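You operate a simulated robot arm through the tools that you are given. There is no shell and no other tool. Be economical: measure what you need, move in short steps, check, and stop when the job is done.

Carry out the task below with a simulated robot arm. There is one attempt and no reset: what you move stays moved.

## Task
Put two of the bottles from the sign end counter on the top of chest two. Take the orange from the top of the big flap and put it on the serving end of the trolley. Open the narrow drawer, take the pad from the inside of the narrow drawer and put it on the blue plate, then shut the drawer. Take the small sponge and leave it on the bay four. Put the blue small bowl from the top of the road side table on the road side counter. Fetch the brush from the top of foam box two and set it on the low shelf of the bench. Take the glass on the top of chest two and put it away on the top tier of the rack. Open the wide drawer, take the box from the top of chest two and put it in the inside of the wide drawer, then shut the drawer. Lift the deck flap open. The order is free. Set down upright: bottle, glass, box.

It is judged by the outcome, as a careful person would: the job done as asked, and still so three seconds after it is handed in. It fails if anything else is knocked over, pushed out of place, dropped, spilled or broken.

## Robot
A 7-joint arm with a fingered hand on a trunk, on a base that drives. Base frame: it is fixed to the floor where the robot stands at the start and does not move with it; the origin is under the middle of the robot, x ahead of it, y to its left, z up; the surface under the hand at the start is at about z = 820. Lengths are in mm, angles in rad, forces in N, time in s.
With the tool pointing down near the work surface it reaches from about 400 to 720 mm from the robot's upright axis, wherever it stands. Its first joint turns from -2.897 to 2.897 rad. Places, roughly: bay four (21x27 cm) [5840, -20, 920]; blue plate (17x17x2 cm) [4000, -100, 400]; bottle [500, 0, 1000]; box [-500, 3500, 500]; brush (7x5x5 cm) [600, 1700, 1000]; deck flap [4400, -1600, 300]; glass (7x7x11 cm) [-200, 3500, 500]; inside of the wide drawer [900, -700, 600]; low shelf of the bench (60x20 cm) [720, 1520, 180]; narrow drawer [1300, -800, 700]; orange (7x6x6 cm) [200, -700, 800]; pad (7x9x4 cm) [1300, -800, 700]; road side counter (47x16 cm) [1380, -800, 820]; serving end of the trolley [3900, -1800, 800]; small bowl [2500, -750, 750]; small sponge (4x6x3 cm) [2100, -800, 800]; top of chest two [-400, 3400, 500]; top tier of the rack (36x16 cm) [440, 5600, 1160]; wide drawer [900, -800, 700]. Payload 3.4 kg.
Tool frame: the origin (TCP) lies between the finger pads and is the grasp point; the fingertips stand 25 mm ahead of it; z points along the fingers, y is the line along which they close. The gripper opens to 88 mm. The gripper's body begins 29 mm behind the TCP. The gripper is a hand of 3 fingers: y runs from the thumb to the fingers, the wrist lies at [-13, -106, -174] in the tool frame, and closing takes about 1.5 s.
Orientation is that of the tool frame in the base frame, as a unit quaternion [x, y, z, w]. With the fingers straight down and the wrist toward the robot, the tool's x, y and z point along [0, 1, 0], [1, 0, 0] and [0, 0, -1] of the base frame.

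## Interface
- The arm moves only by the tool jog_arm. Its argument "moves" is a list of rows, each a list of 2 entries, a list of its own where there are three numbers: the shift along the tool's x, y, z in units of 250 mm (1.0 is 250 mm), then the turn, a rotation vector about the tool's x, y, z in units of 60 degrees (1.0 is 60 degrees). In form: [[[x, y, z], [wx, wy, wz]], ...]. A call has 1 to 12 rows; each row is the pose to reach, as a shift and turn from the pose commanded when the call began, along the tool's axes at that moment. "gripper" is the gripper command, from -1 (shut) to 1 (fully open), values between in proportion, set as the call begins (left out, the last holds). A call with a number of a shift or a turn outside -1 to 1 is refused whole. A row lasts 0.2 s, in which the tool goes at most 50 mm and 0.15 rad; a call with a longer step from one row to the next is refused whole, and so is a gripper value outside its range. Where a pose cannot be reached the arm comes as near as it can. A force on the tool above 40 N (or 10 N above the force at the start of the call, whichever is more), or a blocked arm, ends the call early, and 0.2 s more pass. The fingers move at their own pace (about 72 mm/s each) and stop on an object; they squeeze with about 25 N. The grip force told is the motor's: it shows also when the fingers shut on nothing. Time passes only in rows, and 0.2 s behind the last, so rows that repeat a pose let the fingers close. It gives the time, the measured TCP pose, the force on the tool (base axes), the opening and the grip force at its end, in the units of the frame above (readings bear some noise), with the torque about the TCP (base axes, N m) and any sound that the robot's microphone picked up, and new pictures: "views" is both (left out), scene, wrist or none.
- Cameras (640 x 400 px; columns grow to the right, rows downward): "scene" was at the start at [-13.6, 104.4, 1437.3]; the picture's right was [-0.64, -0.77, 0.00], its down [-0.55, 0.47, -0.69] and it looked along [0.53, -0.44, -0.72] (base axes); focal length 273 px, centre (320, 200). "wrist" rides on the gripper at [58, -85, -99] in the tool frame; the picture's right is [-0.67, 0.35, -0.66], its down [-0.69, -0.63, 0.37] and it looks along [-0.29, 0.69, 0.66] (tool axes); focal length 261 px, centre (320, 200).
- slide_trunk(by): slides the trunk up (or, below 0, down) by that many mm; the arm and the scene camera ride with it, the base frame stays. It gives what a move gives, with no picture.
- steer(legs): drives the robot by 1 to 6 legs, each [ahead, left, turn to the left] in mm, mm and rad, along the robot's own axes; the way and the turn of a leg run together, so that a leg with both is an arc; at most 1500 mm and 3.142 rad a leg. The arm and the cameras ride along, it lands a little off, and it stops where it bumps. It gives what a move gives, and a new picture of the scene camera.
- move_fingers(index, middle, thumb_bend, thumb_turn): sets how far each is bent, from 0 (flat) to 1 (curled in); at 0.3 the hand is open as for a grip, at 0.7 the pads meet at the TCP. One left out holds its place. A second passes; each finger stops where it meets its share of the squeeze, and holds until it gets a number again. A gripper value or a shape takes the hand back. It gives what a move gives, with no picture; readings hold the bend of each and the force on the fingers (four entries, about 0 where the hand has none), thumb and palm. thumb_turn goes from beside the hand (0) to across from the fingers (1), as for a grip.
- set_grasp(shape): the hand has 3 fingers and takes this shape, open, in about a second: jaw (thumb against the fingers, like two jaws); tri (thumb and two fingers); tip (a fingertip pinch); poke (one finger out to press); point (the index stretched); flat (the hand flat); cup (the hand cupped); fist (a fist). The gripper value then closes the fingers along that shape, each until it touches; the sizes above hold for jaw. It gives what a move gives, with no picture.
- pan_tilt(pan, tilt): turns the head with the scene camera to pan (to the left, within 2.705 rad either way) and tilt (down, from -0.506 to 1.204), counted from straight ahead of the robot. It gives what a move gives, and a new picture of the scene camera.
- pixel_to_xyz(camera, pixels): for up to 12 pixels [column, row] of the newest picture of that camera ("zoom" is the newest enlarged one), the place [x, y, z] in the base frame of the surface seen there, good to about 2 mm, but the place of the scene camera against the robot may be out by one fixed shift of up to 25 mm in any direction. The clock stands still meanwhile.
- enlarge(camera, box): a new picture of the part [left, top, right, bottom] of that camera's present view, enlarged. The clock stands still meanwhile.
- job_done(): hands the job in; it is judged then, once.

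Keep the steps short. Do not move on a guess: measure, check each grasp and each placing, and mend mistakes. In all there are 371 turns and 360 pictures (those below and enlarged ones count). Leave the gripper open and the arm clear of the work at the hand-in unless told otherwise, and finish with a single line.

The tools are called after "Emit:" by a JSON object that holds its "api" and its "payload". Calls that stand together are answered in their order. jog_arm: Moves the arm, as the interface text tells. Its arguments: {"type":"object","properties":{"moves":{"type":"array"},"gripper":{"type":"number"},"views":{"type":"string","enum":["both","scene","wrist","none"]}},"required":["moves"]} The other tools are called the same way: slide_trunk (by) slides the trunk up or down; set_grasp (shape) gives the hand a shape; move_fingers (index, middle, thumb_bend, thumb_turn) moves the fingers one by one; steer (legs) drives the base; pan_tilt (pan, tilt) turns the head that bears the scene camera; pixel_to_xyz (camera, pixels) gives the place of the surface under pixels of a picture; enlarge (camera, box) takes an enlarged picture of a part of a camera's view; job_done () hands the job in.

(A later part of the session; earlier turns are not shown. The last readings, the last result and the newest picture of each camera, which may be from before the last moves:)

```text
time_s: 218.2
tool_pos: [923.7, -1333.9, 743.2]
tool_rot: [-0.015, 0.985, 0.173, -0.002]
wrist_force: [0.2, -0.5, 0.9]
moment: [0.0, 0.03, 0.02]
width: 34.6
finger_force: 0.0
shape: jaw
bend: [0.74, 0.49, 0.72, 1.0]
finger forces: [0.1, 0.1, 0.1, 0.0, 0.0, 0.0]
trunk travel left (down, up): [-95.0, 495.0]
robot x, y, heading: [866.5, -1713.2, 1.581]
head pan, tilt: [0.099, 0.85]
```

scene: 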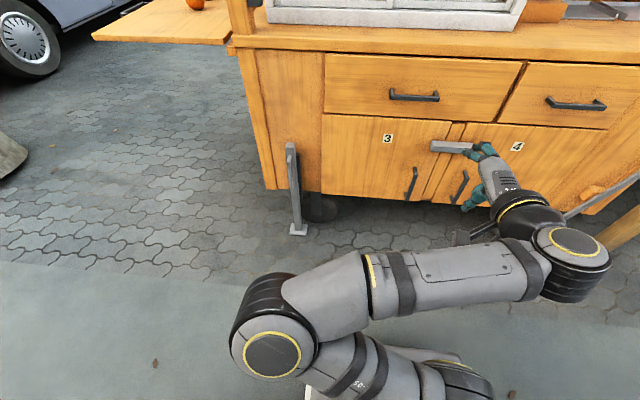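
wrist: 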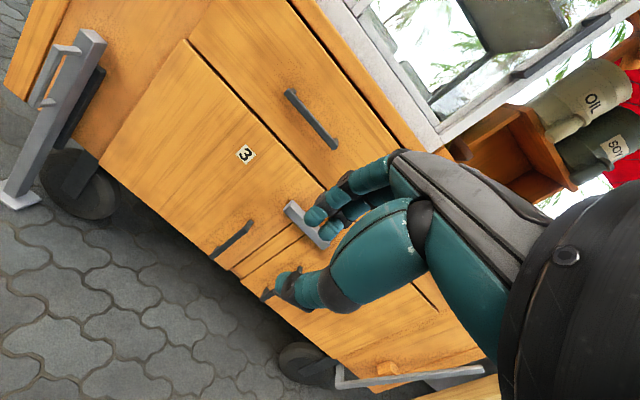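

Wrist view gives the bar's front face at y −986.5, z ≈703, right end x ≈946. I drive 150 ahead, then move to the pre-grasp.

Emit:
{"api": "steer", "payload": {"legs": [[150, 0, 0]]}}

Emit:
{"api": "jog_arm", "payload": {"moves": [[[0.05, 0.15, 0], [0, 0, 0]], [[0.1, 0.3, 0], [0, 0, 0]], [[0.15, 0.45, 0.04], [0, 0, 0]], [[0.17, 0.6, 0.09], [0, 0, 0]], [[0.17, 0.7, 0.11], [0, 0, 0]]]}}

```text
time_s: 219.6
tool_pos: [922.2, -1183.5, 743.7]
tool_rot: [-0.017, 0.985, 0.174, -0.003]
wrist_force: [-0.5, 0.1, 0.5]
moment: [-0.02, 0.0, 0.03]
width: 34.6
finger_force: 0.0
shape: jaw
bend: [0.74, 0.49, 0.72, 1.0]
finger forces: [0.0, 0.0, 0.0, 0.0, 0.0, 0.1]
trunk travel left (down, up): [-95.0, 495.0]
robot x, y, heading: [867.1, -1562.3, 1.582]
head pan, tilt: [0.099, 0.85]
```

scene: 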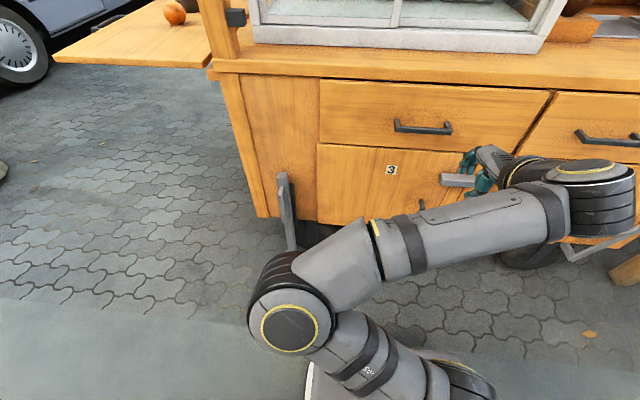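

```text
time_s: 220.8
tool_pos: [872.5, -1010.3, 776.9]
tool_rot: [-0.016, 0.984, 0.175, -0.001]
wrist_force: [-0.2, 1.0, -0.4]
moment: [0.03, -0.01, 0.01]
width: 34.3
finger_force: 0.1
shape: jaw
bend: [0.74, 0.49, 0.72, 1.0]
finger forces: [0.0, 0.0, 0.0, 0.0, 0.0, 0.0]
trunk travel left (down, up): [-95.0, 495.0]
robot x, y, heading: [865.8, -1567.3, 1.581]
head pan, tilt: [0.099, 0.85]
```

scene: 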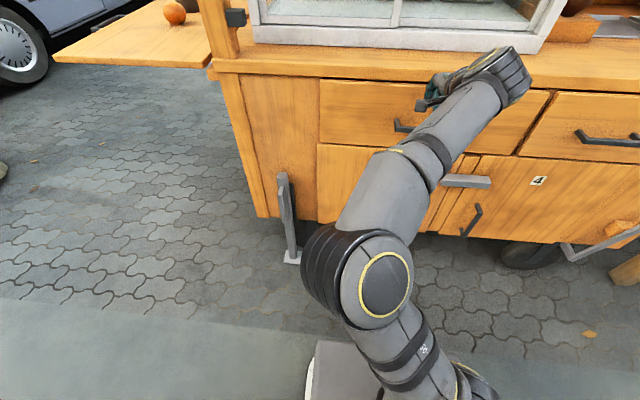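
wrist: 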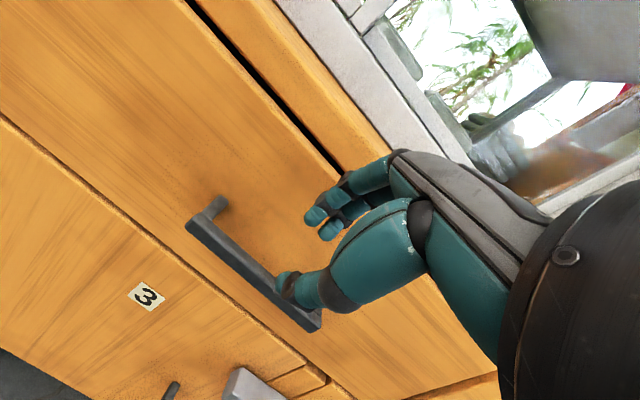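

Emit:
{"api": "pixel_to_xyz", "payload": {"camera": "wrist", "pixels": [[195, 225], [240, 266], [262, 290], [312, 325], [240, 255], [310, 215], [330, 225], [285, 280], [225, 200], [240, 200]]}}

```text
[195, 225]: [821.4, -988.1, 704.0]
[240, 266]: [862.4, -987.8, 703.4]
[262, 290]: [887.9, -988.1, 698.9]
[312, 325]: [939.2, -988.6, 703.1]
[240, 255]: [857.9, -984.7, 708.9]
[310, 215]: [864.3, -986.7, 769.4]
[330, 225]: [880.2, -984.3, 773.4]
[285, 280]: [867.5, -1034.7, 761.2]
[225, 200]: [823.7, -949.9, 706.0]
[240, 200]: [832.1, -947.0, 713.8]
```

Bar centre (881,−982,703). The approach is straight along the fingers: 69 mm.

Emit:
{"api": "jog_arm", "payload": {"moves": [[[0, 0.006, 0.12], [0, 0, 0]], [[0, 0.006, 0.2], [0, 0, 0]], [[0, 0.006, 0.277], [0, 0, 0]]], "views": "wrist"}}

```text
time_s: 221.6
tool_pos: [873.8, -988.7, 714.7]
tool_rot: [-0.016, 0.984, 0.176, -0.002]
wrist_force: [0.3, -18.2, 6.5]
moment: [0.73, -0.03, -0.08]
width: 32.0
finger_force: 0.1
shape: jaw
bend: [0.74, 0.55, 0.72, 1.0]
finger forces: [0.1, 18.7, 0.1, 0.0, 0.0, 0.0]
trunk travel left (down, up): [-95.0, 495.0]
robot x, y, heading: [870.1, -1566.1, 1.575]
head pan, tilt: [0.099, 0.85]
```

wrist: 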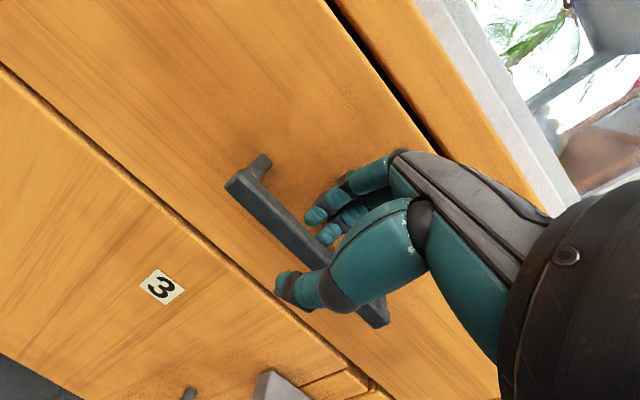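

The bar lies between thumb and fingers; the middle finger presses the drawer face. I ease back 6 mm and close.

Emit:
{"api": "jog_arm", "payload": {"moves": [[[0, -0.024, 0], [0, 0, 0]], [[0, -0.024, 0], [0, 0, 0]], [[0, -0.024, 0], [0, 0, 0]], [[0, -0.024, 0], [0, 0, 0]], [[0, -0.024, 0], [0, 0, 0]], [[0, -0.024, 0], [0, 0, 0]]], "gripper": -1, "views": "wrist"}}

```text
time_s: 223.0
tool_pos: [873.3, -991.4, 709.1]
tool_rot: [-0.016, 0.985, 0.173, -0.002]
wrist_force: [0.0, 0.8, -11.3]
moment: [0.02, 0.04, -0.06]
width: 6.8
finger_force: 25.0
shape: jaw
bend: [0.71, 0.6, 0.71, 1.0]
finger forces: [15.9, 4.0, 0.0, 0.0, 24.3, 0.1]
trunk travel left (down, up): [-95.0, 495.0]
robot x, y, heading: [866.4, -1563.7, 1.584]
head pan, tilt: [0.099, 0.85]
```

wrist: 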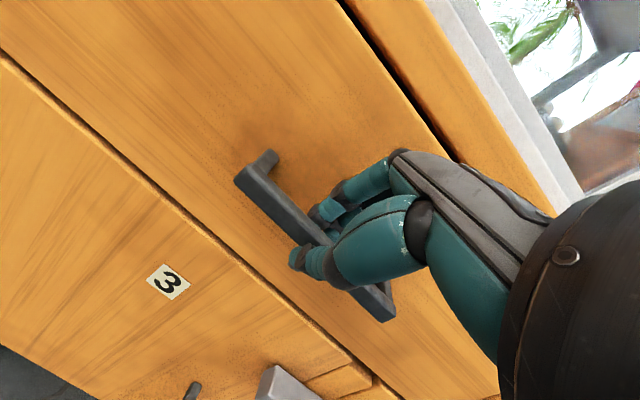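

Bar is gripped. I pull the drawer by backing the base 120 mm and check.

Emit:
{"api": "steer", "payload": {"legs": [[-120, 0, 0]]}}

```text
time_s: 224.2
tool_pos: [874.6, -1109.9, 709.6]
tool_rot: [-0.017, 0.985, 0.173, -0.002]
wrist_force: [-4.0, -0.5, -12.7]
moment: [-0.09, 0.05, 0.0]
width: 6.2
finger_force: 24.6
shape: jaw
bend: [0.71, 0.61, 0.7, 1.0]
finger forces: [16.0, 4.3, 0.1, 0.0, 24.8, 0.0]
trunk travel left (down, up): [-95.0, 495.0]
robot x, y, heading: [869.2, -1680.4, 1.586]
head pan, tilt: [0.099, 0.85]
```

scene: 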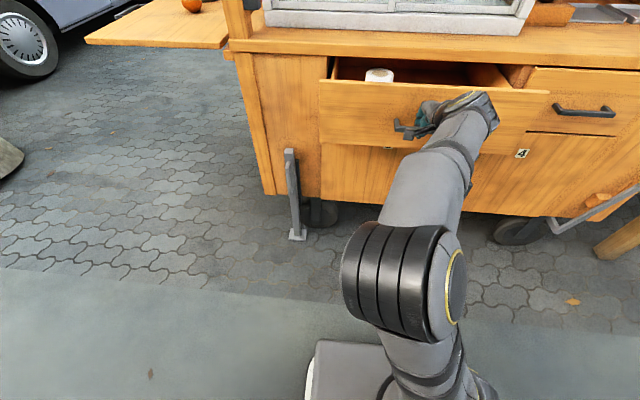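

The drawer follows (a white roll is inside). Another 110 mm.

Emit:
{"api": "steer", "payload": {"legs": [[-110, 0, 0]]}}

```text
time_s: 225.4
tool_pos: [874.9, -1220.7, 710.1]
tool_rot: [-0.018, 0.985, 0.173, -0.002]
wrist_force: [-6.9, 0.7, -11.4]
moment: [-0.02, 0.1, 0.02]
width: 6.0
finger_force: 25.5
shape: jaw
bend: [0.71, 0.61, 0.71, 1.0]
finger forces: [16.1, 4.2, 0.0, 0.1, 24.7, 0.1]
trunk travel left (down, up): [-95.0, 495.0]
robot x, y, heading: [872.0, -1791.2, 1.577]
head pan, tilt: [0.099, 0.85]
```

scene: 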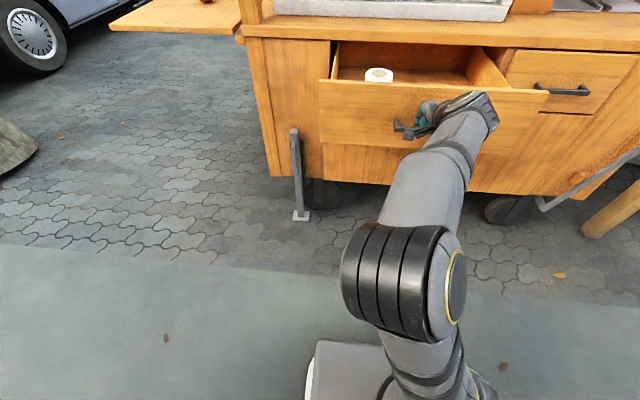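

Open 230 mm, enough. I release slightly and withdraw along the fingers.

Emit:
{"api": "jog_arm", "payload": {"moves": [[[0, 0, 0], [0, 0, 0]], [[0, 0, 0], [0, 0, 0]], [[0, 0, 0], [0, 0, 0]], [[0, 0, -0.1], [0, 0, 0]], [[0, 0, -0.25], [0, 0, 0]], [[0, 0, -0.4], [0, 0, 0]]], "gripper": -0.3, "views": "wrist"}}

```text
time_s: 226.8
tool_pos: [875.6, -1255.1, 805.4]
tool_rot: [-0.016, 0.985, 0.173, -0.002]
wrist_force: [-0.4, 0.1, -0.6]
moment: [-0.01, -0.06, 0.0]
width: 30.4
finger_force: 0.1
shape: jaw
bend: [0.74, 0.51, 0.73, 1.0]
finger forces: [0.1, 0.1, 0.1, 0.1, 0.0, 0.1]
trunk travel left (down, up): [-95.0, 495.0]
robot x, y, heading: [868.4, -1793.7, 1.583]
head pan, tilt: [0.099, 0.85]
```

wrist: 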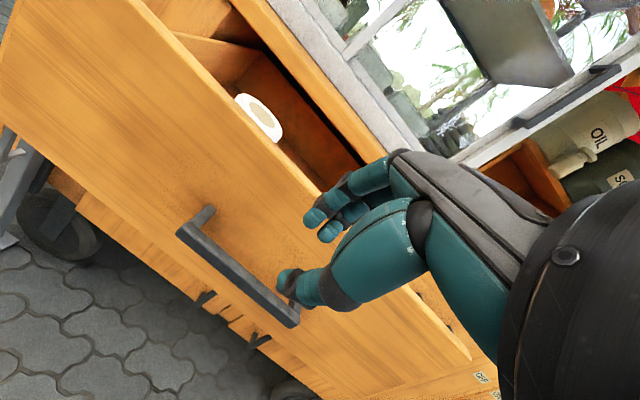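

Next the narrow drawer in the same way: I shift right 415 mm, then drive 200 ahead.

Emit:
{"api": "steer", "payload": {"legs": [[0, -415, -0.008], [200, 0, 0]]}}

Emit:
{"api": "jog_arm", "payload": {"moves": [[[0, 0, 0], [0, 0, 0]]], "views": "wrist"}}

```text
time_s: 230.6
tool_pos: [1302.5, -1053.9, 805.1]
tool_rot: [-0.01, 0.985, 0.173, -0.001]
wrist_force: [-0.2, 0.7, -0.8]
moment: [0.04, 0.01, 0.0]
width: 30.6
finger_force: 0.1
shape: jaw
bend: [0.74, 0.51, 0.73, 1.0]
finger forces: [0.0, 0.0, 0.0, 0.0, 0.0, 0.0]
trunk travel left (down, up): [-95.0, 495.0]
robot x, y, heading: [1289.4, -1592.8, 1.568]
head pan, tilt: [0.099, 0.85]
```

scene: 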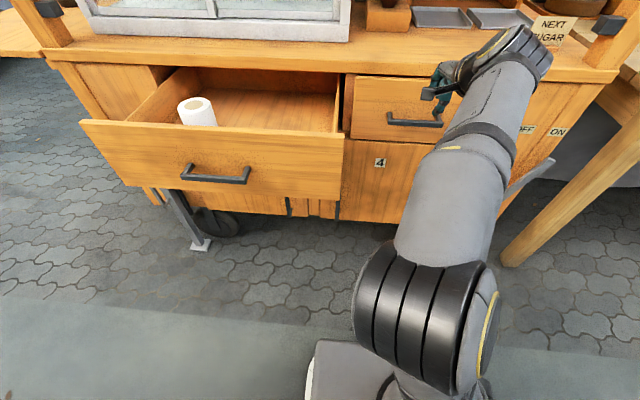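

```text
time_s: 231.0
tool_pos: [1303.0, -1054.8, 804.3]
tool_rot: [-0.011, 0.985, 0.174, -0.001]
wrist_force: [0.6, -0.2, -0.9]
moment: [0.01, -0.01, 0.03]
width: 30.6
finger_force: 0.0
shape: jaw
bend: [0.74, 0.51, 0.73, 1.0]
finger forces: [0.0, 0.1, 0.0, 0.0, 0.0, 0.1]
trunk travel left (down, up): [-95.0, 495.0]
robot x, y, heading: [1287.8, -1588.6, 1.567]
head pan, tilt: [0.099, 0.85]
```

wrist: 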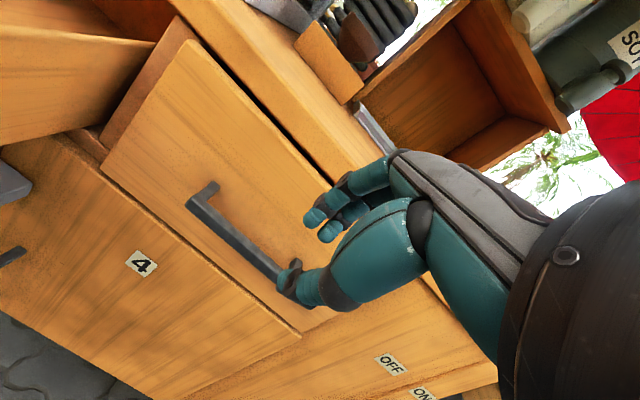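

Emit:
{"api": "pixel_to_xyz", "payload": {"camera": "wrist", "pixels": [[195, 203], [230, 236], [265, 267], [210, 185], [240, 225], [272, 275]]}}

```text
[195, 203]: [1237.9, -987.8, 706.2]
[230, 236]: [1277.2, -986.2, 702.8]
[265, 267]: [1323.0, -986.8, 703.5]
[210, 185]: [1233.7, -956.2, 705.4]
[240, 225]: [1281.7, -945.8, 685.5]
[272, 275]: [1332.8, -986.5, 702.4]
```

Bar at y −987, z 703, x 1232–1355. Shift 29 mm along tool y, then 110 mm along the fingers, and close.

Emit:
{"api": "jog_arm", "payload": {"moves": [[[0, 0.116, 0], [0, 0, 0]], [[0, 0.116, 0.16], [0, 0, 0]], [[0, 0.116, 0.3], [0, 0, 0]], [[0, 0.116, 0.38], [0, 0, 0]], [[0, 0.116, 0.439], [0, 0, 0]]], "views": "wrist"}}

```text
time_s: 232.2
tool_pos: [1301.3, -989.3, 711.8]
tool_rot: [-0.012, 0.985, 0.173, -0.001]
wrist_force: [0.8, -0.2, -0.2]
moment: [0.01, -0.01, 0.03]
width: 30.4
finger_force: 0.0
shape: jaw
bend: [0.74, 0.51, 0.73, 1.0]
finger forces: [0.0, 0.0, 0.1, 0.0, 0.0, 0.1]
trunk travel left (down, up): [-95.0, 495.0]
robot x, y, heading: [1287.5, -1588.8, 1.566]
head pan, tilt: [0.099, 0.85]
```

wrist: 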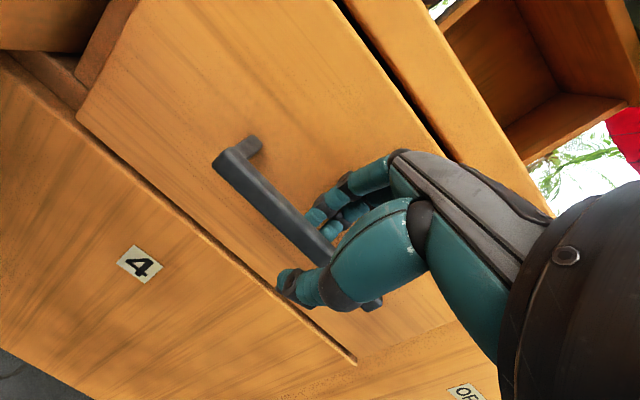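

Bar straddled without contact. I close, then pull 120 mm.

Emit:
{"api": "jog_arm", "payload": {"moves": [[[0, 0, 0], [0, 0, 0]], [[0, 0, 0], [0, 0, 0]], [[0, 0, 0], [0, 0, 0]], [[0, 0, 0], [0, 0, 0]], [[0, 0, 0], [0, 0, 0]]], "gripper": -1, "views": "none"}}

Emit:
{"api": "steer", "payload": {"legs": [[-120, 0, 0]]}}

Emit:
{"api": "steer", "payload": {"legs": [[-100, 0, 0]]}}

```text
time_s: 233.4
tool_pos: [1301.4, -988.9, 709.7]
tool_rot: [-0.01, 0.985, 0.173, -0.001]
wrist_force: [0.7, 0.4, -8.3]
moment: [0.04, -0.01, -0.02]
width: 6.0
finger_force: 25.2
shape: jaw
bend: [0.72, 0.66, 0.72, 1.0]
finger forces: [14.0, 7.2, 0.0, 0.0, 23.3, 0.0]
trunk travel left (down, up): [-95.0, 495.0]
robot x, y, heading: [1289.6, -1588.5, 1.573]
head pan, tilt: [0.099, 0.85]
```

```text
time_s: 234.7
tool_pos: [1301.3, -1107.4, 709.7]
tool_rot: [-0.01, 0.985, 0.173, -0.001]
wrist_force: [-2.0, -0.8, -11.3]
moment: [-0.03, 0.04, 0.0]
width: 4.9
finger_force: 24.2
shape: jaw
bend: [0.72, 0.66, 0.72, 1.0]
finger forces: [14.1, 7.0, 0.0, 0.1, 25.5, 0.0]
trunk travel left (down, up): [-95.0, 495.0]
robot x, y, heading: [1291.1, -1707.9, 1.569]
head pan, tilt: [0.099, 0.85]
```

scene: 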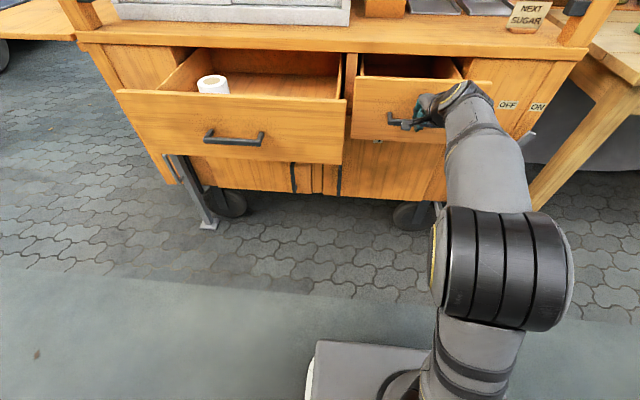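

```text
time_s: 235.8
tool_pos: [1301.1, -1208.6, 709.7]
tool_rot: [-0.01, 0.985, 0.173, -0.001]
wrist_force: [2.1, -0.2, -10.8]
moment: [0.01, -0.01, -0.01]
width: 5.4
finger_force: 25.4
shape: jaw
bend: [0.72, 0.66, 0.72, 1.0]
finger forces: [14.0, 7.0, 0.0, 0.0, 25.6, 0.0]
trunk travel left (down, up): [-95.0, 495.0]
robot x, y, heading: [1288.1, -1808.0, 1.566]
head pan, tilt: [0.099, 0.85]
```

scene: 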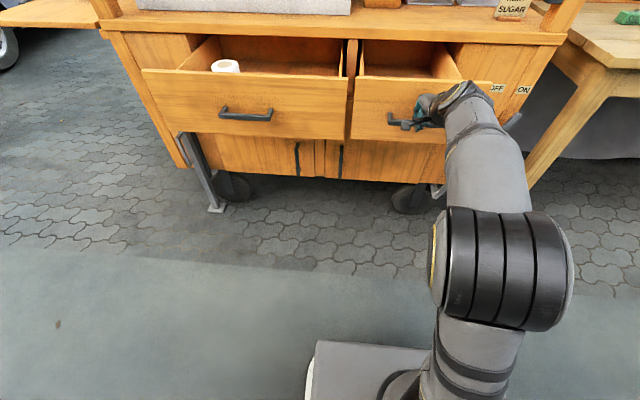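

Open 220 mm. I release, rise, and look into it with the wrist camera.

Emit:
{"api": "jog_arm", "payload": {"moves": [[[0, 0, 0], [0, 0, 0]], [[0, 0, 0], [0, 0, 0]], [[0, 0, 0], [0, 0, 0]], [[0, 0, -0.1], [0, 0, 0]], [[0, 0, -0.25], [0, 0, 0]], [[0, 0, -0.4], [0, 0, 0]]], "gripper": -0.3, "views": "none"}}

Emit:
{"api": "slide_trunk", "payload": {"by": 150}}

Emit:
{"api": "steer", "payload": {"legs": [[120, 0, 0]]}}

Emit:
{"api": "jog_arm", "payload": {"moves": [[[0, 0, 0], [0.14, 0, 0]], [[0, 0, 0], [0.28, 0, 0]], [[0, 0, 0], [0.333, 0, 0]]], "gripper": 1}}

```text
time_s: 237.2
tool_pos: [1301.2, -1241.8, 805.9]
tool_rot: [-0.009, 0.985, 0.173, -0.001]
wrist_force: [-0.2, 0.3, -0.4]
moment: [-0.01, 0.0, 0.02]
width: 30.6
finger_force: 0.1
shape: jaw
bend: [0.74, 0.51, 0.73, 1.0]
finger forces: [0.0, 0.0, 0.0, 0.0, 0.0, 0.0]
trunk travel left (down, up): [-95.0, 495.0]
robot x, y, heading: [1287.2, -1807.9, 1.565]
head pan, tilt: [0.099, 0.85]
```

```text
time_s: 238.9
tool_pos: [1300.1, -1242.8, 954.3]
tool_rot: [-0.011, 0.985, 0.172, -0.001]
wrist_force: [-0.1, 0.8, 0.6]
moment: [0.01, 0.02, 0.03]
width: 30.4
finger_force: 0.2
shape: jaw
bend: [0.74, 0.51, 0.73, 1.0]
finger forces: [0.0, 0.0, 0.1, 0.1, 0.0, 0.1]
trunk travel left (down, up): [-245.0, 345.0]
robot x, y, heading: [1286.7, -1807.6, 1.565]
head pan, tilt: [0.099, 0.85]
```

```text
time_s: 240.2
tool_pos: [1302.0, -1122.2, 953.9]
tool_rot: [-0.01, 0.985, 0.172, -0.001]
wrist_force: [0.6, -0.3, -0.5]
moment: [-0.05, 0.01, -0.01]
width: 30.9
finger_force: 0.1
shape: jaw
bend: [0.74, 0.51, 0.73, 1.0]
finger forces: [0.0, 0.0, 0.0, 0.1, 0.0, 0.1]
trunk travel left (down, up): [-245.0, 345.0]
robot x, y, heading: [1287.3, -1691.6, 1.565]
head pan, tilt: [0.099, 0.85]
```

scene: 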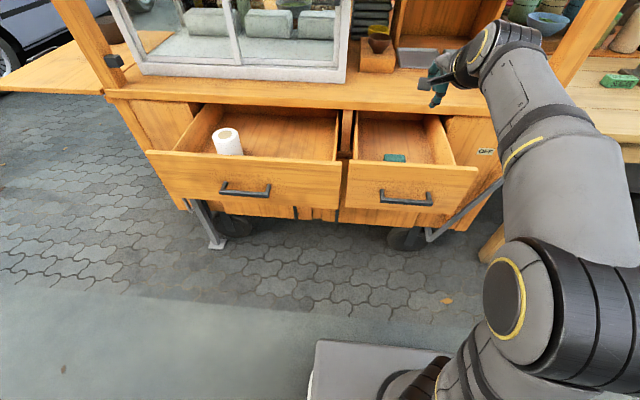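

```text
time_s: 241.0
tool_pos: [1301.0, -1123.0, 954.5]
tool_rot: [-0.009, 1.0, -0.002, 0.001]
wrist_force: [-1.1, -0.1, 0.1]
moment: [0.01, -0.02, 0.0]
width: 87.6
finger_force: 0.1
shape: jaw
bend: [0.3, 0.3, 0.3, 0.98]
finger forces: [0.1, 0.0, 0.0, 0.0, 0.0, 0.0]
trunk travel left (down, up): [-245.0, 345.0]
robot x, y, heading: [1289.3, -1687.2, 1.569]
head pan, tilt: [0.099, 0.85]
```

scene: 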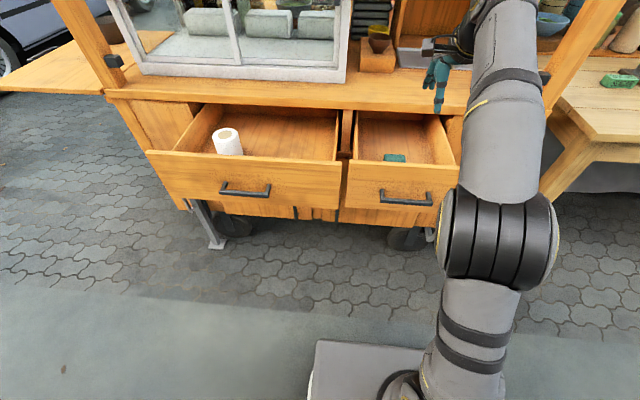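
wrist: 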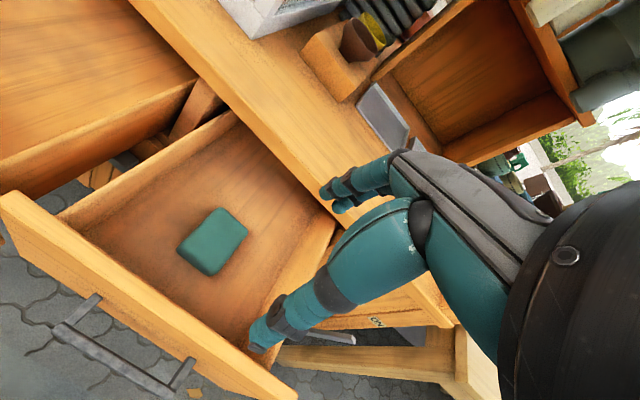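

The pad is in clear view at (213,240). I measure it, the drawer floor and walls.

Emit:
{"api": "pixel_to_xyz", "payload": {"camera": "wrist", "pixels": [[219, 212], [243, 232], [207, 268], [183, 249], [213, 238], [180, 290], [250, 180], [120, 290], [100, 200], [290, 270], [285, 60]]}}

Emit:
{"api": "enlarge", "payload": {"camera": "wrist", "box": [140, 180, 280, 300]}}

```text
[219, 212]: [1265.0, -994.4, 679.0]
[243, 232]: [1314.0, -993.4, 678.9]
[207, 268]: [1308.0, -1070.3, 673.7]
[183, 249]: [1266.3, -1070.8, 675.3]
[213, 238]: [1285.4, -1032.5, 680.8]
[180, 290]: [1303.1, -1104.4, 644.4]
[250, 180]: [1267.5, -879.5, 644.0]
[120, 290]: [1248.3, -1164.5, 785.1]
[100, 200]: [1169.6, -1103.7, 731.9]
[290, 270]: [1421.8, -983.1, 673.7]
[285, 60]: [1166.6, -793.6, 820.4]
```

```text
3.33 times, centred on (210, 240) of wrist
```

zoom: 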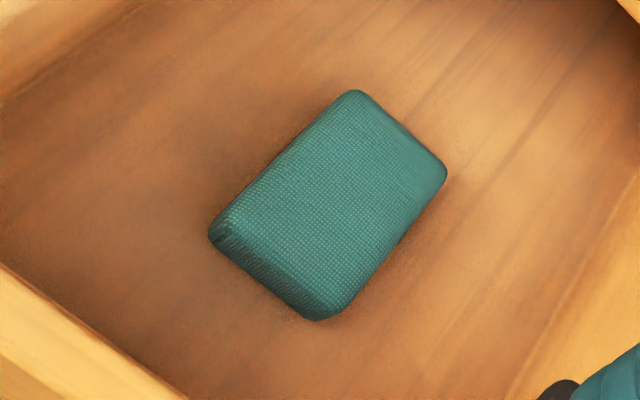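

Pad centre (1288,−1033), top 681, floor 644, ~62 wide in x. I turn the hand 90° so it closes along x.

Emit:
{"api": "jog_arm", "payload": {"moves": [[[0, 0, 0], [0, 0, 0.136]], [[0, 0, 0], [0, 0, 0.272]], [[0, 0, 0], [0, 0, 0.408]], [[0, 0, 0], [0, 0, 0.544]], [[0, 0, 0], [0, 0, 0.68]], [[0, 0, 0], [0, 0, 0.816]], [[0, 0, 0], [0, 0, 0.952]]], "views": "none"}}

Emit:
{"api": "jog_arm", "payload": {"moves": [[[0, 0, 0], [0, 0, 0.136]], [[0, 0, 0], [0, 0, 0.272]], [[0, 0, 0], [0, 0, 0.408]], [[0, 0, 0], [0, 0, 0.53]]]}}

```text
time_s: 242.6
tool_pos: [1300.1, -1123.8, 955.1]
tool_rot: [0.47, 0.882, 0.0, 0.001]
wrist_force: [0.2, 0.2, 1.6]
moment: [0.01, -0.01, -0.05]
width: 87.5
finger_force: 0.0
shape: jaw
bend: [0.3, 0.3, 0.3, 0.98]
finger forces: [0.0, 0.0, 0.0, 0.0, 0.0, 0.0]
trunk travel left (down, up): [-245.0, 345.0]
robot x, y, heading: [1289.1, -1690.9, 1.57]
head pan, tilt: [0.099, 0.85]
```

```text
time_s: 243.6
tool_pos: [1310.0, -1156.9, 931.9]
tool_rot: [0.694, 0.72, 0.0, 0.002]
wrist_force: [-0.3, -0.3, 0.9]
moment: [-0.02, 0.04, 0.03]
width: 87.8
finger_force: 0.1
shape: jaw
bend: [0.3, 0.3, 0.3, 0.98]
finger forces: [0.1, 0.1, 0.0, 0.0, 0.1, 0.0]
out of reach, approached as far as the arm can: row 1, 2, 3, 4
trunk travel left (down, up): [-245.0, 345.0]
robot x, y, heading: [1288.1, -1689.7, 1.565]
head pan, tilt: [0.099, 0.85]
```

scene: 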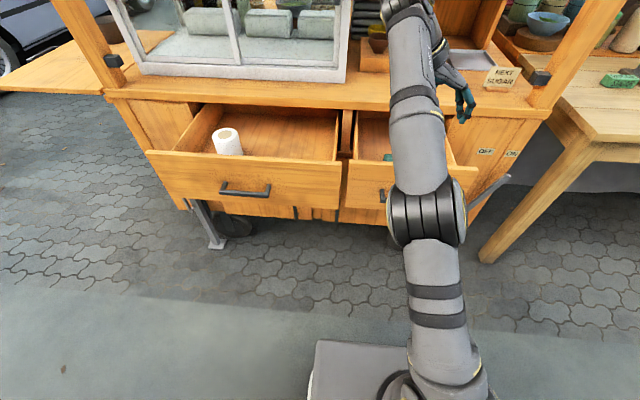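
wrist: 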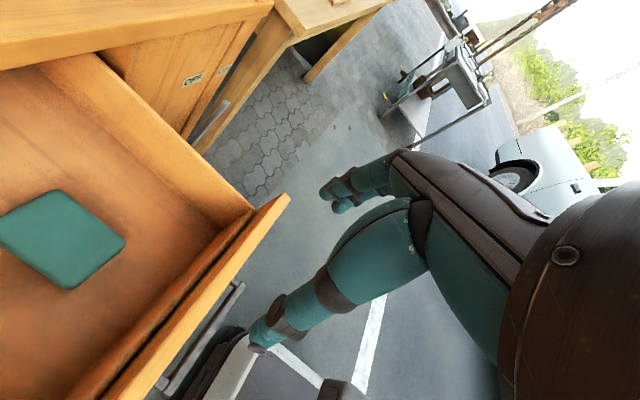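

Emit:
{"api": "steer", "payload": {"legs": [[110, 0, 0]]}}

Emit:
{"api": "jog_arm", "payload": {"moves": [[[0.056, -0.09, 0], [0, 0, 0]], [[0.056, -0.09, 0.19], [0, 0, 0]], [[0.056, -0.09, 0.38], [0, 0, 0]], [[0.056, -0.09, 0.5], [0, 0, 0]]]}}

```text
time_s: 244.8
tool_pos: [1310.1, -1047.4, 932.3]
tool_rot: [0.694, 0.72, 0.0, 0.001]
wrist_force: [-0.9, 0.5, 0.6]
moment: [-0.01, 0.03, 0.01]
width: 87.6
finger_force: 0.0
shape: jaw
bend: [0.3, 0.3, 0.3, 0.98]
finger forces: [0.1, 0.0, 0.1, 0.1, 0.0, 0.0]
trunk travel left (down, up): [-245.0, 345.0]
robot x, y, heading: [1287.7, -1577.5, 1.564]
head pan, tilt: [0.099, 0.85]
```

scene: 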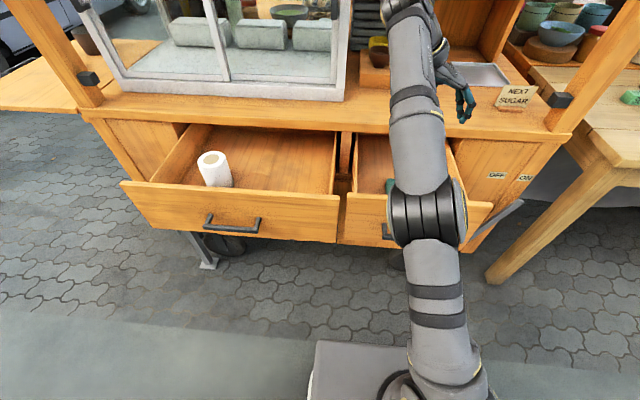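

```text
time_s: 245.8
tool_pos: [1288.2, -1033.7, 806.8]
tool_rot: [0.692, 0.722, 0.0, 0.002]
wrist_force: [0.0, -0.2, 0.4]
moment: [-0.01, 0.0, 0.01]
width: 87.8
finger_force: 0.0
shape: jaw
bend: [0.3, 0.3, 0.3, 0.98]
finger forces: [0.0, 0.0, 0.0, 0.0, 0.0, 0.0]
out of reach, approached as far as the arm can: row 1
trunk travel left (down, up): [-245.0, 345.0]
robot x, y, heading: [1282.7, -1574.4, 1.564]
head pan, tilt: [0.099, 0.85]
```

scene: 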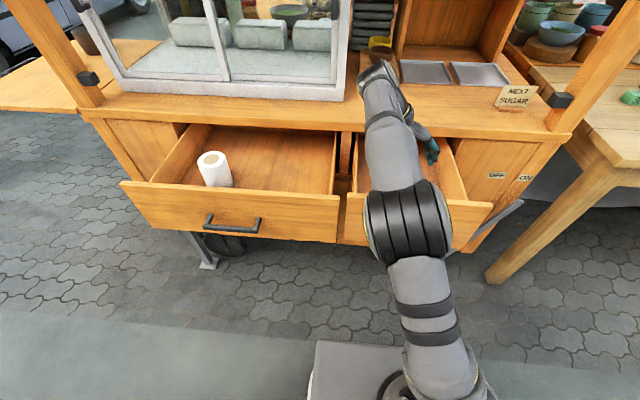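
wrist: 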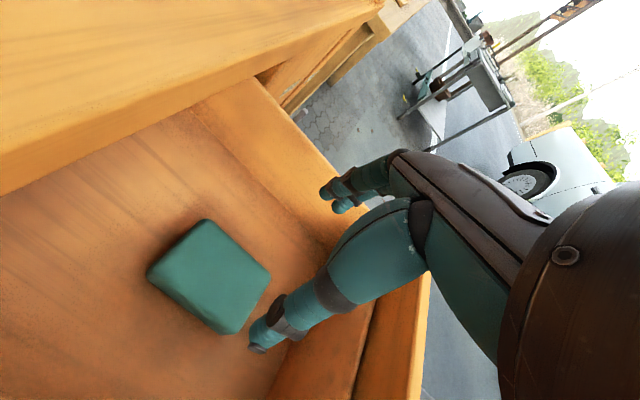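

Emit:
{"api": "pixel_to_xyz", "payload": {"camera": "wrist", "pixels": [[207, 226], [262, 274], [230, 325], [158, 272], [212, 275], [130, 300], [300, 220], [340, 330]]}}

```text
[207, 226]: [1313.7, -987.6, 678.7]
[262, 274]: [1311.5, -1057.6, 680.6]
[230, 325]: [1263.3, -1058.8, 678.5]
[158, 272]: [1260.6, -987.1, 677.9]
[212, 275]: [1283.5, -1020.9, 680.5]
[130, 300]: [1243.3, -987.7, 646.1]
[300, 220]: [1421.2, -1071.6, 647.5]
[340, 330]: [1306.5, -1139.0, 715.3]
```

Pad centre refined to (1287,−1023). I descend in two parts.

Emit:
{"api": "jog_arm", "payload": {"moves": [[[0.03, 0, 0.15], [0, 0, 0]], [[0.03, 0, 0.3], [0, 0, 0]], [[0.03, 0, 0.42], [0, 0, 0]], [[0.03, 0, 0.5], [0, 0, 0]], [[0.03, 0, 0.535], [0, 0, 0]]], "views": "both"}}

```text
time_s: 247.0
tool_pos: [1287.8, -1026.1, 671.3]
tool_rot: [0.693, 0.72, 0.0, 0.0]
wrist_force: [-0.2, -0.2, 0.0]
moment: [-0.02, -0.02, -0.03]
width: 87.9
finger_force: 0.1
shape: jaw
bend: [0.3, 0.3, 0.3, 0.98]
finger forces: [0.3, 0.0, 0.0, 0.0, 0.0, 0.1]
trunk travel left (down, up): [-245.0, 345.0]
robot x, y, heading: [1289.8, -1580.7, 1.569]
head pan, tilt: [0.099, 0.85]
```

scene: 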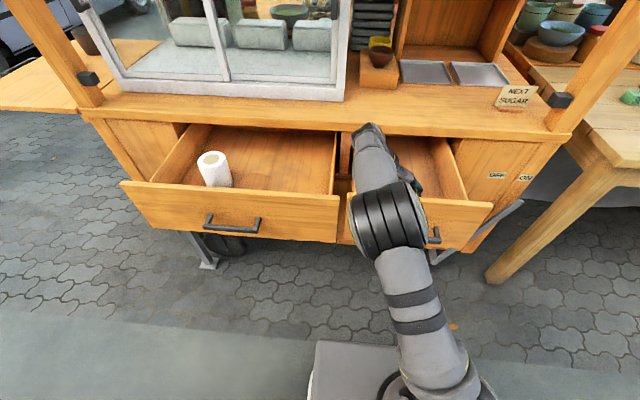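
wrist: 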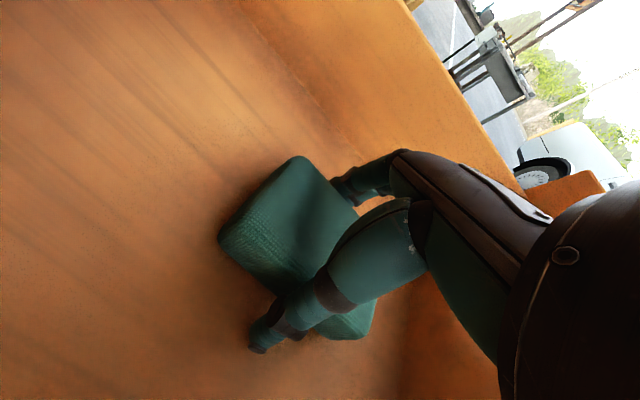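

No contact forces, pad between the fingers. Close and lift 30 mm.

Emit:
{"api": "jog_arm", "payload": {"moves": [[[0, 0, 0], [0, 0, 0]], [[0, 0, 0], [0, 0, 0]], [[0, 0, 0], [0, 0, 0]], [[0, 0, 0], [0, 0, 0]], [[0, 0, 0], [0, 0, 0]], [[0, 0, 0], [0, 0, 0]], [[0, 0, -0.05], [0, 0, 0]], [[0, 0, -0.12], [0, 0, 0]]], "gripper": -1, "views": "wrist"}}

```text
time_s: 248.8
tool_pos: [1287.5, -1026.0, 704.2]
tool_rot: [0.694, 0.72, 0.0, 0.001]
wrist_force: [-0.4, -0.5, -0.2]
moment: [-0.02, 0.01, -0.01]
width: 59.0
finger_force: 25.2
shape: jaw
bend: [0.28, 0.38, 0.6, 0.99]
finger forces: [15.1, 8.1, 0.0, 0.1, 23.4, 0.1]
trunk travel left (down, up): [-245.0, 345.0]
robot x, y, heading: [1289.7, -1576.7, 1.567]
head pan, tilt: [0.099, 0.85]
```

wrist: 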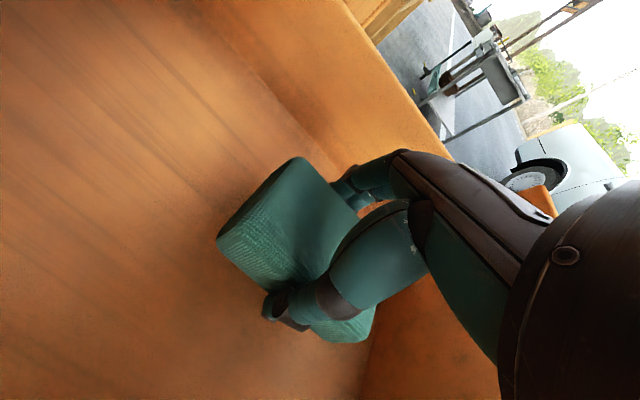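

Pad is held. I lift clear, back away, and look toward the far end.

Emit:
{"api": "jog_arm", "payload": {"moves": [[[0, 0, -0.19], [0, 0, 0]], [[0, 0, -0.38], [0, 0, 0]], [[0, 0, -0.57], [0, 0, 0]], [[0, 0, -0.76], [0, 0, 0]], [[0, 0, -0.9], [0, 0, 0]]], "views": "none"}}

Emit:
{"api": "steer", "payload": {"legs": [[-350, 0, 0]]}}

Emit:
{"api": "pan_tilt", "payload": {"pan": -1.2, "tilt": 0.4}}

```text
time_s: 250.0
tool_pos: [1286.7, -1026.9, 903.4]
tool_rot: [0.693, 0.721, 0.0, 0.002]
wrist_force: [0.0, 0.9, -0.2]
moment: [0.02, 0.0, 0.0]
width: 59.0
finger_force: 24.3
shape: jaw
bend: [0.28, 0.38, 0.6, 0.99]
finger forces: [15.0, 8.1, 0.1, 0.0, 23.3, 0.0]
out of reach, approached as far as the arm can: row 5
trunk travel left (down, up): [-245.0, 345.0]
robot x, y, heading: [1288.4, -1578.9, 1.568]
head pan, tilt: [0.099, 0.85]
```

```text
time_s: 252.3
tool_pos: [1286.3, -1378.8, 904.0]
tool_rot: [0.693, 0.721, 0.0, 0.001]
wrist_force: [-0.4, 0.3, -0.2]
moment: [0.0, 0.0, 0.05]
width: 58.8
finger_force: 25.1
shape: jaw
bend: [0.28, 0.38, 0.6, 0.99]
finger forces: [15.2, 8.2, 0.0, 0.0, 23.2, 0.0]
trunk travel left (down, up): [-245.0, 345.0]
robot x, y, heading: [1289.6, -1930.6, 1.566]
head pan, tilt: [0.099, 0.85]
```

scene: 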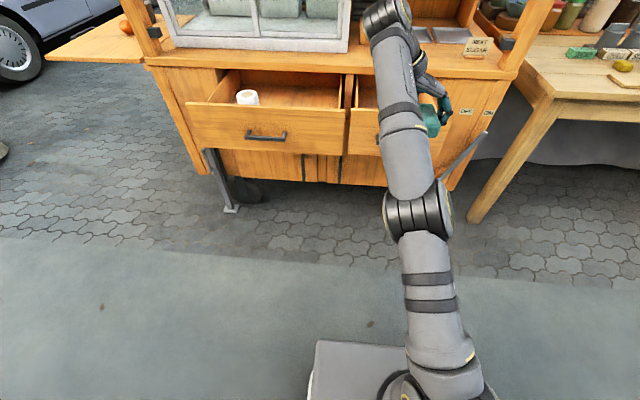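

```text
time_s: 253.7
tool_pos: [1287.8, -1377.5, 905.5]
tool_rot: [0.693, 0.721, 0.001, 0.0]
wrist_force: [-0.9, -0.2, 0.1]
moment: [0.02, 0.02, 0.01]
width: 59.1
finger_force: 24.9
shape: jaw
bend: [0.28, 0.38, 0.6, 0.99]
finger forces: [15.1, 8.2, 0.0, 0.0, 23.3, 0.1]
trunk travel left (down, up): [-245.0, 345.0]
robot x, y, heading: [1285.6, -1930.3, 1.561]
head pan, tilt: [-1.201, 0.4]
```

scene: 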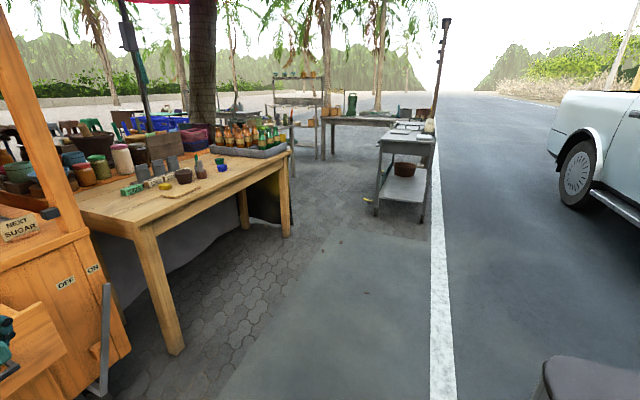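

Emit:
{"api": "pixel_to_xyz", "payload": {"camera": "scene", "pixels": [[378, 215], [422, 222], [385, 140], [425, 140], [405, 132], [290, 235], [288, 160], [330, 140], [360, 120], [221, 165], [132, 188], [210, 140]]}}

Emit:
{"api": "enlarge", "payload": {"camera": "scene", "box": [240, 50, 480, 240]}}

Emit:
{"api": "enlarge", "payload": {"camera": "scene", "box": [90, 110, 300, 220]}}

```text
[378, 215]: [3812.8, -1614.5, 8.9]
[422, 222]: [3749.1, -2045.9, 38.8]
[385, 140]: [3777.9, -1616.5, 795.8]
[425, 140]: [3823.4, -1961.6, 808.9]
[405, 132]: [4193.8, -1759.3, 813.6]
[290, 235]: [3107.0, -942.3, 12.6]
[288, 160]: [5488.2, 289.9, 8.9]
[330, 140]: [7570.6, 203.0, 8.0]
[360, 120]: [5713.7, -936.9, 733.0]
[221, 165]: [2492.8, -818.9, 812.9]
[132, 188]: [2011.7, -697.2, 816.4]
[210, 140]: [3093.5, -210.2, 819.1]
```

```text
2.11 times, centred on (360, 145) of scene
```

zoom: 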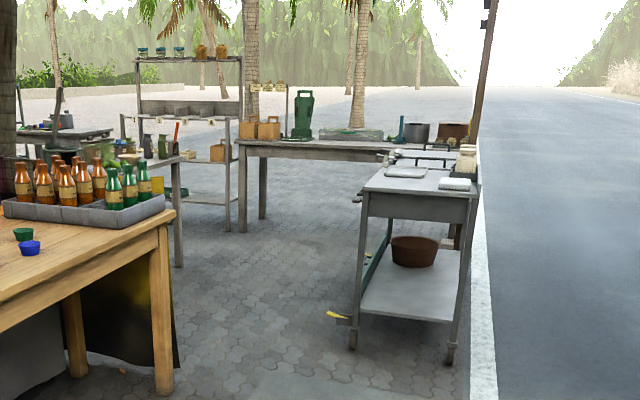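

```text
3.05 times, centred on (195, 165) of scene
```

zoom: 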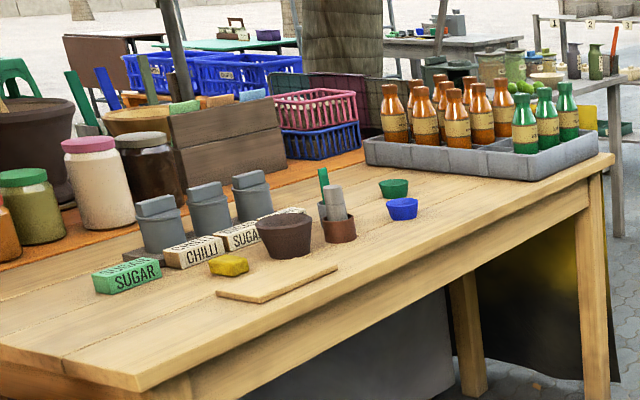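

I turn to face +x and drive into the gap between table and trolley (y≈−1280).

Emit:
{"api": "steer", "payload": {"legs": [[0, 0, -1.565], [1300, 0, 0], [0, 650, 0]]}}

Emit:
{"api": "pan_tilt", "payload": {"pan": 0.4, "tilt": 0.45}}

```text
time_s: 267.3
tool_pos: [3142.8, -1286.5, 905.6]
tool_rot: [1.0, 0.016, 0.0, 0.001]
wrist_force: [0.1, 0.7, 0.2]
moment: [-0.03, 0.04, 0.02]
width: 58.9
finger_force: 25.4
shape: jaw
bend: [0.28, 0.38, 0.6, 0.99]
finger forces: [15.0, 8.2, 0.1, 0.0, 23.4, 0.0]
trunk travel left (down, up): [-245.0, 345.0]
robot x, y, heading: [2590.9, -1282.0, -0.011]
head pan, tilt: [-1.201, 0.4]
```

scene: 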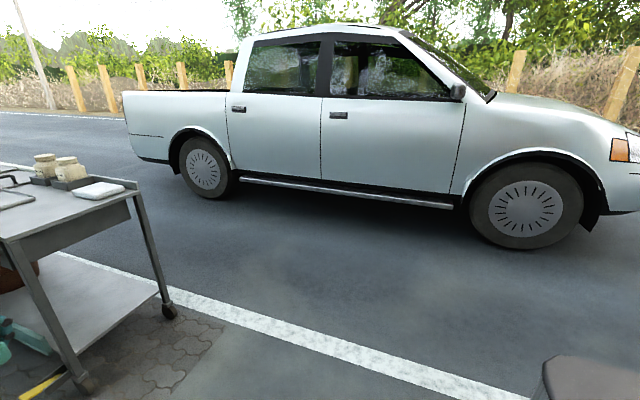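

```text
time_s: 268.9
tool_pos: [3142.8, -1286.9, 905.7]
tool_rot: [1.0, 0.016, 0.0, 0.002]
wrist_force: [-0.2, -0.7, 0.8]
moment: [0.01, -0.01, 0.04]
width: 58.8
finger_force: 24.8
shape: jaw
bend: [0.28, 0.38, 0.6, 0.99]
finger forces: [15.0, 8.2, 0.0, 0.0, 23.4, 0.0]
trunk travel left (down, up): [-245.0, 345.0]
robot x, y, heading: [2592.6, -1281.3, -0.011]
head pan, tilt: [0.4, 0.45]
```

scene: 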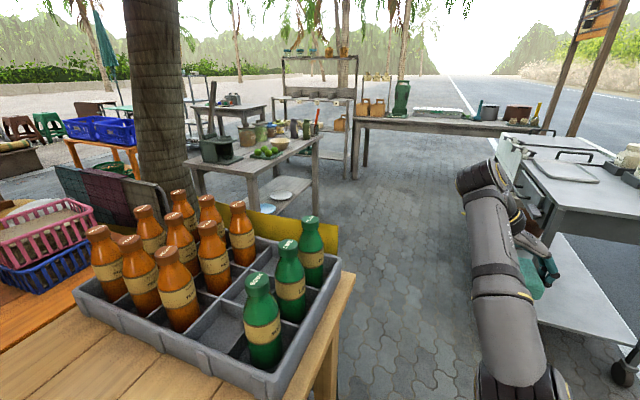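

Emit:
{"api": "enlarge", "payload": {"camera": "scene", "box": [180, 80, 360, 230]}}

Emit:
{"api": "pixel_to_xyz", "payload": {"camera": "scene", "pixels": [[287, 184], [277, 196], [300, 200], [317, 190], [250, 160], [310, 150], [245, 175], [225, 165], [370, 120], [330, 100], [300, 96], [530, 230]]}}

```text
2.67 times, centred on (270, 155) of scene
```

zoom: 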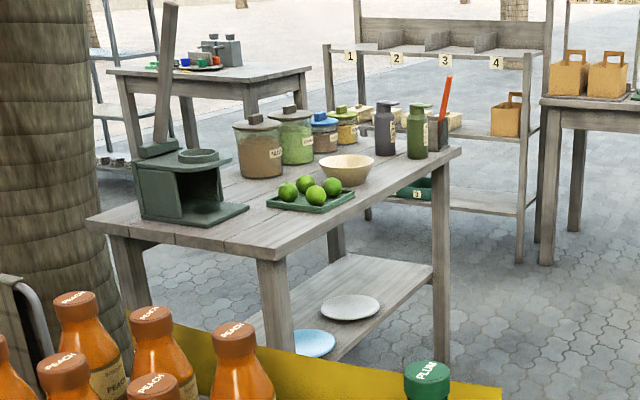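

```text
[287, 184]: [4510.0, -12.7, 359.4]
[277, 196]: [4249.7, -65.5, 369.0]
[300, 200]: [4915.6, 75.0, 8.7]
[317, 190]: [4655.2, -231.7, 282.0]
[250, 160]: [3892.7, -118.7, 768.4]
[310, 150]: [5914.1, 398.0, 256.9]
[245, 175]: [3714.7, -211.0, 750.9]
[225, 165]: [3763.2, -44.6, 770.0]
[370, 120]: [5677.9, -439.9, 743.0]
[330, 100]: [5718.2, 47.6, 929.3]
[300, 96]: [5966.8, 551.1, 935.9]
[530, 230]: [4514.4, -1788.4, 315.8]
```

The blue plate seems to be on the low shelf of this table (zoom (310,345)). I measure it and the table edges.

Emit:
{"api": "pixel_to_xyz", "payload": {"camera": "zoom", "pixels": [[310, 343], [330, 345], [305, 350], [350, 305], [400, 300], [440, 165], [300, 245], [270, 300], [445, 300], [250, 235], [495, 62], [465, 120]]}}

```text
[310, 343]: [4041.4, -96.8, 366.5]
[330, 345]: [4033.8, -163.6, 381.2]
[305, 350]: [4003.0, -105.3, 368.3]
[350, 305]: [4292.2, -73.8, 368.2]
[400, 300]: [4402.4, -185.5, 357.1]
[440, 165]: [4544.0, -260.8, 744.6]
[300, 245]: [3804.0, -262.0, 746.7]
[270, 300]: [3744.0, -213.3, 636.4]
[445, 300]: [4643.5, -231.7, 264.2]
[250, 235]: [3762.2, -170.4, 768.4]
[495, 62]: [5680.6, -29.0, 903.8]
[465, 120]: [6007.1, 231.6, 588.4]
```

Plate centre ≈(4030,−95), shelf z≈348, table edge y −262. I turn the hand back to its normal yaw (so the wrist stays outside the table), then drive before it.

Emit:
{"api": "jog_arm", "payload": {"moves": [[[0, 0, 0], [0, 0, -0.136]], [[0, 0, 0], [0, 0, -0.272]], [[0, 0, 0], [0, 0, -0.408]], [[0, 0, 0], [0, 0, -0.544]], [[0, 0, 0], [0, 0, -0.68]], [[0, 0, 0], [0, 0, -0.816]], [[0, 0, 0], [0, 0, -0.952]]], "views": "none"}}

Emit:
{"api": "jog_arm", "payload": {"moves": [[[0, 0, 0], [0, 0, -0.136]], [[0, 0, 0], [0, 0, -0.272]], [[0, 0, 0], [0, 0, -0.408]], [[0, 0, 0], [0, 0, -0.5]]], "views": "none"}}

Emit:
{"api": "steer", "payload": {"legs": [[1390, 0, 0], [0, 0, 1.58]]}}

Emit:
{"api": "pan_tilt", "payload": {"pan": 0.1, "tilt": 0.8}}

```text
time_s: 270.5
tool_pos: [3198.5, -1282.7, 948.1]
tool_rot: [0.87, 0.493, -0.002, 0.0]
wrist_force: [0.8, -0.7, -0.5]
moment: [0.04, -0.01, 0.0]
width: 58.8
finger_force: 25.0
shape: jaw
bend: [0.28, 0.38, 0.6, 0.99]
finger forces: [15.1, 8.1, 0.1, 0.0, 23.2, 0.0]
out of reach, approached as far as the arm can: row 1, 2, 3, 4, 5, 6, 7
trunk travel left (down, up): [-245.0, 345.0]
robot x, y, heading: [2591.8, -1283.3, -0.016]
head pan, tilt: [0.4, 0.45]
```

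```text
time_s: 271.5
tool_pos: [3205.6, -1282.3, 953.5]
tool_rot: [0.712, 0.702, -0.002, 0.0]
wrist_force: [-0.5, -0.9, 0.0]
moment: [-0.01, 0.03, 0.06]
width: 58.6
finger_force: 24.8
shape: jaw
bend: [0.28, 0.38, 0.6, 0.99]
finger forces: [15.0, 8.3, 0.0, 0.1, 23.2, 0.0]
out of reach, approached as far as the arm can: row 1, 2, 3, 4
trunk travel left (down, up): [-245.0, 345.0]
robot x, y, heading: [2592.8, -1285.0, -0.014]
head pan, tilt: [0.4, 0.45]
```

```text
time_s: 276.8
tool_pos: [4228.0, -1379.1, 954.4]
tool_rot: [0.766, 0.643, -0.001, 0.0]
wrist_force: [-0.2, -0.2, 0.0]
moment: [0.0, 0.0, 0.02]
width: 58.7
finger_force: 24.8
shape: jaw
bend: [0.28, 0.38, 0.6, 1.0]
finger forces: [15.1, 8.4, 0.0, 0.0, 23.4, 0.1]
trunk travel left (down, up): [-245.0, 345.0]
robot x, y, heading: [3619.5, -1286.3, -0.169]
head pan, tilt: [0.4, 0.45]
stopped in leg 1: the robot was blocked; the commanded pose is now the measured one
```

scene: 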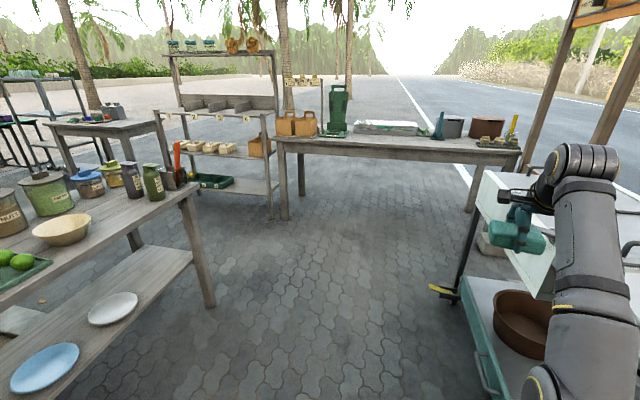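

```text
time_s: 277.6
tool_pos: [4228.9, -1378.2, 953.8]
tool_rot: [0.766, 0.642, -0.001, 0.0]
wrist_force: [0.0, 0.5, -0.8]
moment: [-0.05, -0.02, 0.0]
width: 58.9
finger_force: 25.0
shape: jaw
bend: [0.28, 0.38, 0.6, 1.0]
finger forces: [15.1, 8.3, 0.1, 0.1, 23.5, 0.0]
trunk travel left (down, up): [-245.0, 345.0]
robot x, y, heading: [3619.8, -1282.4, -0.174]
head pan, tilt: [0.099, 0.799]
```

scene: 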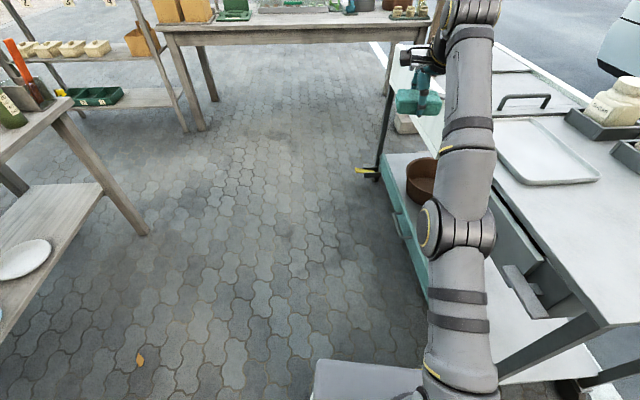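

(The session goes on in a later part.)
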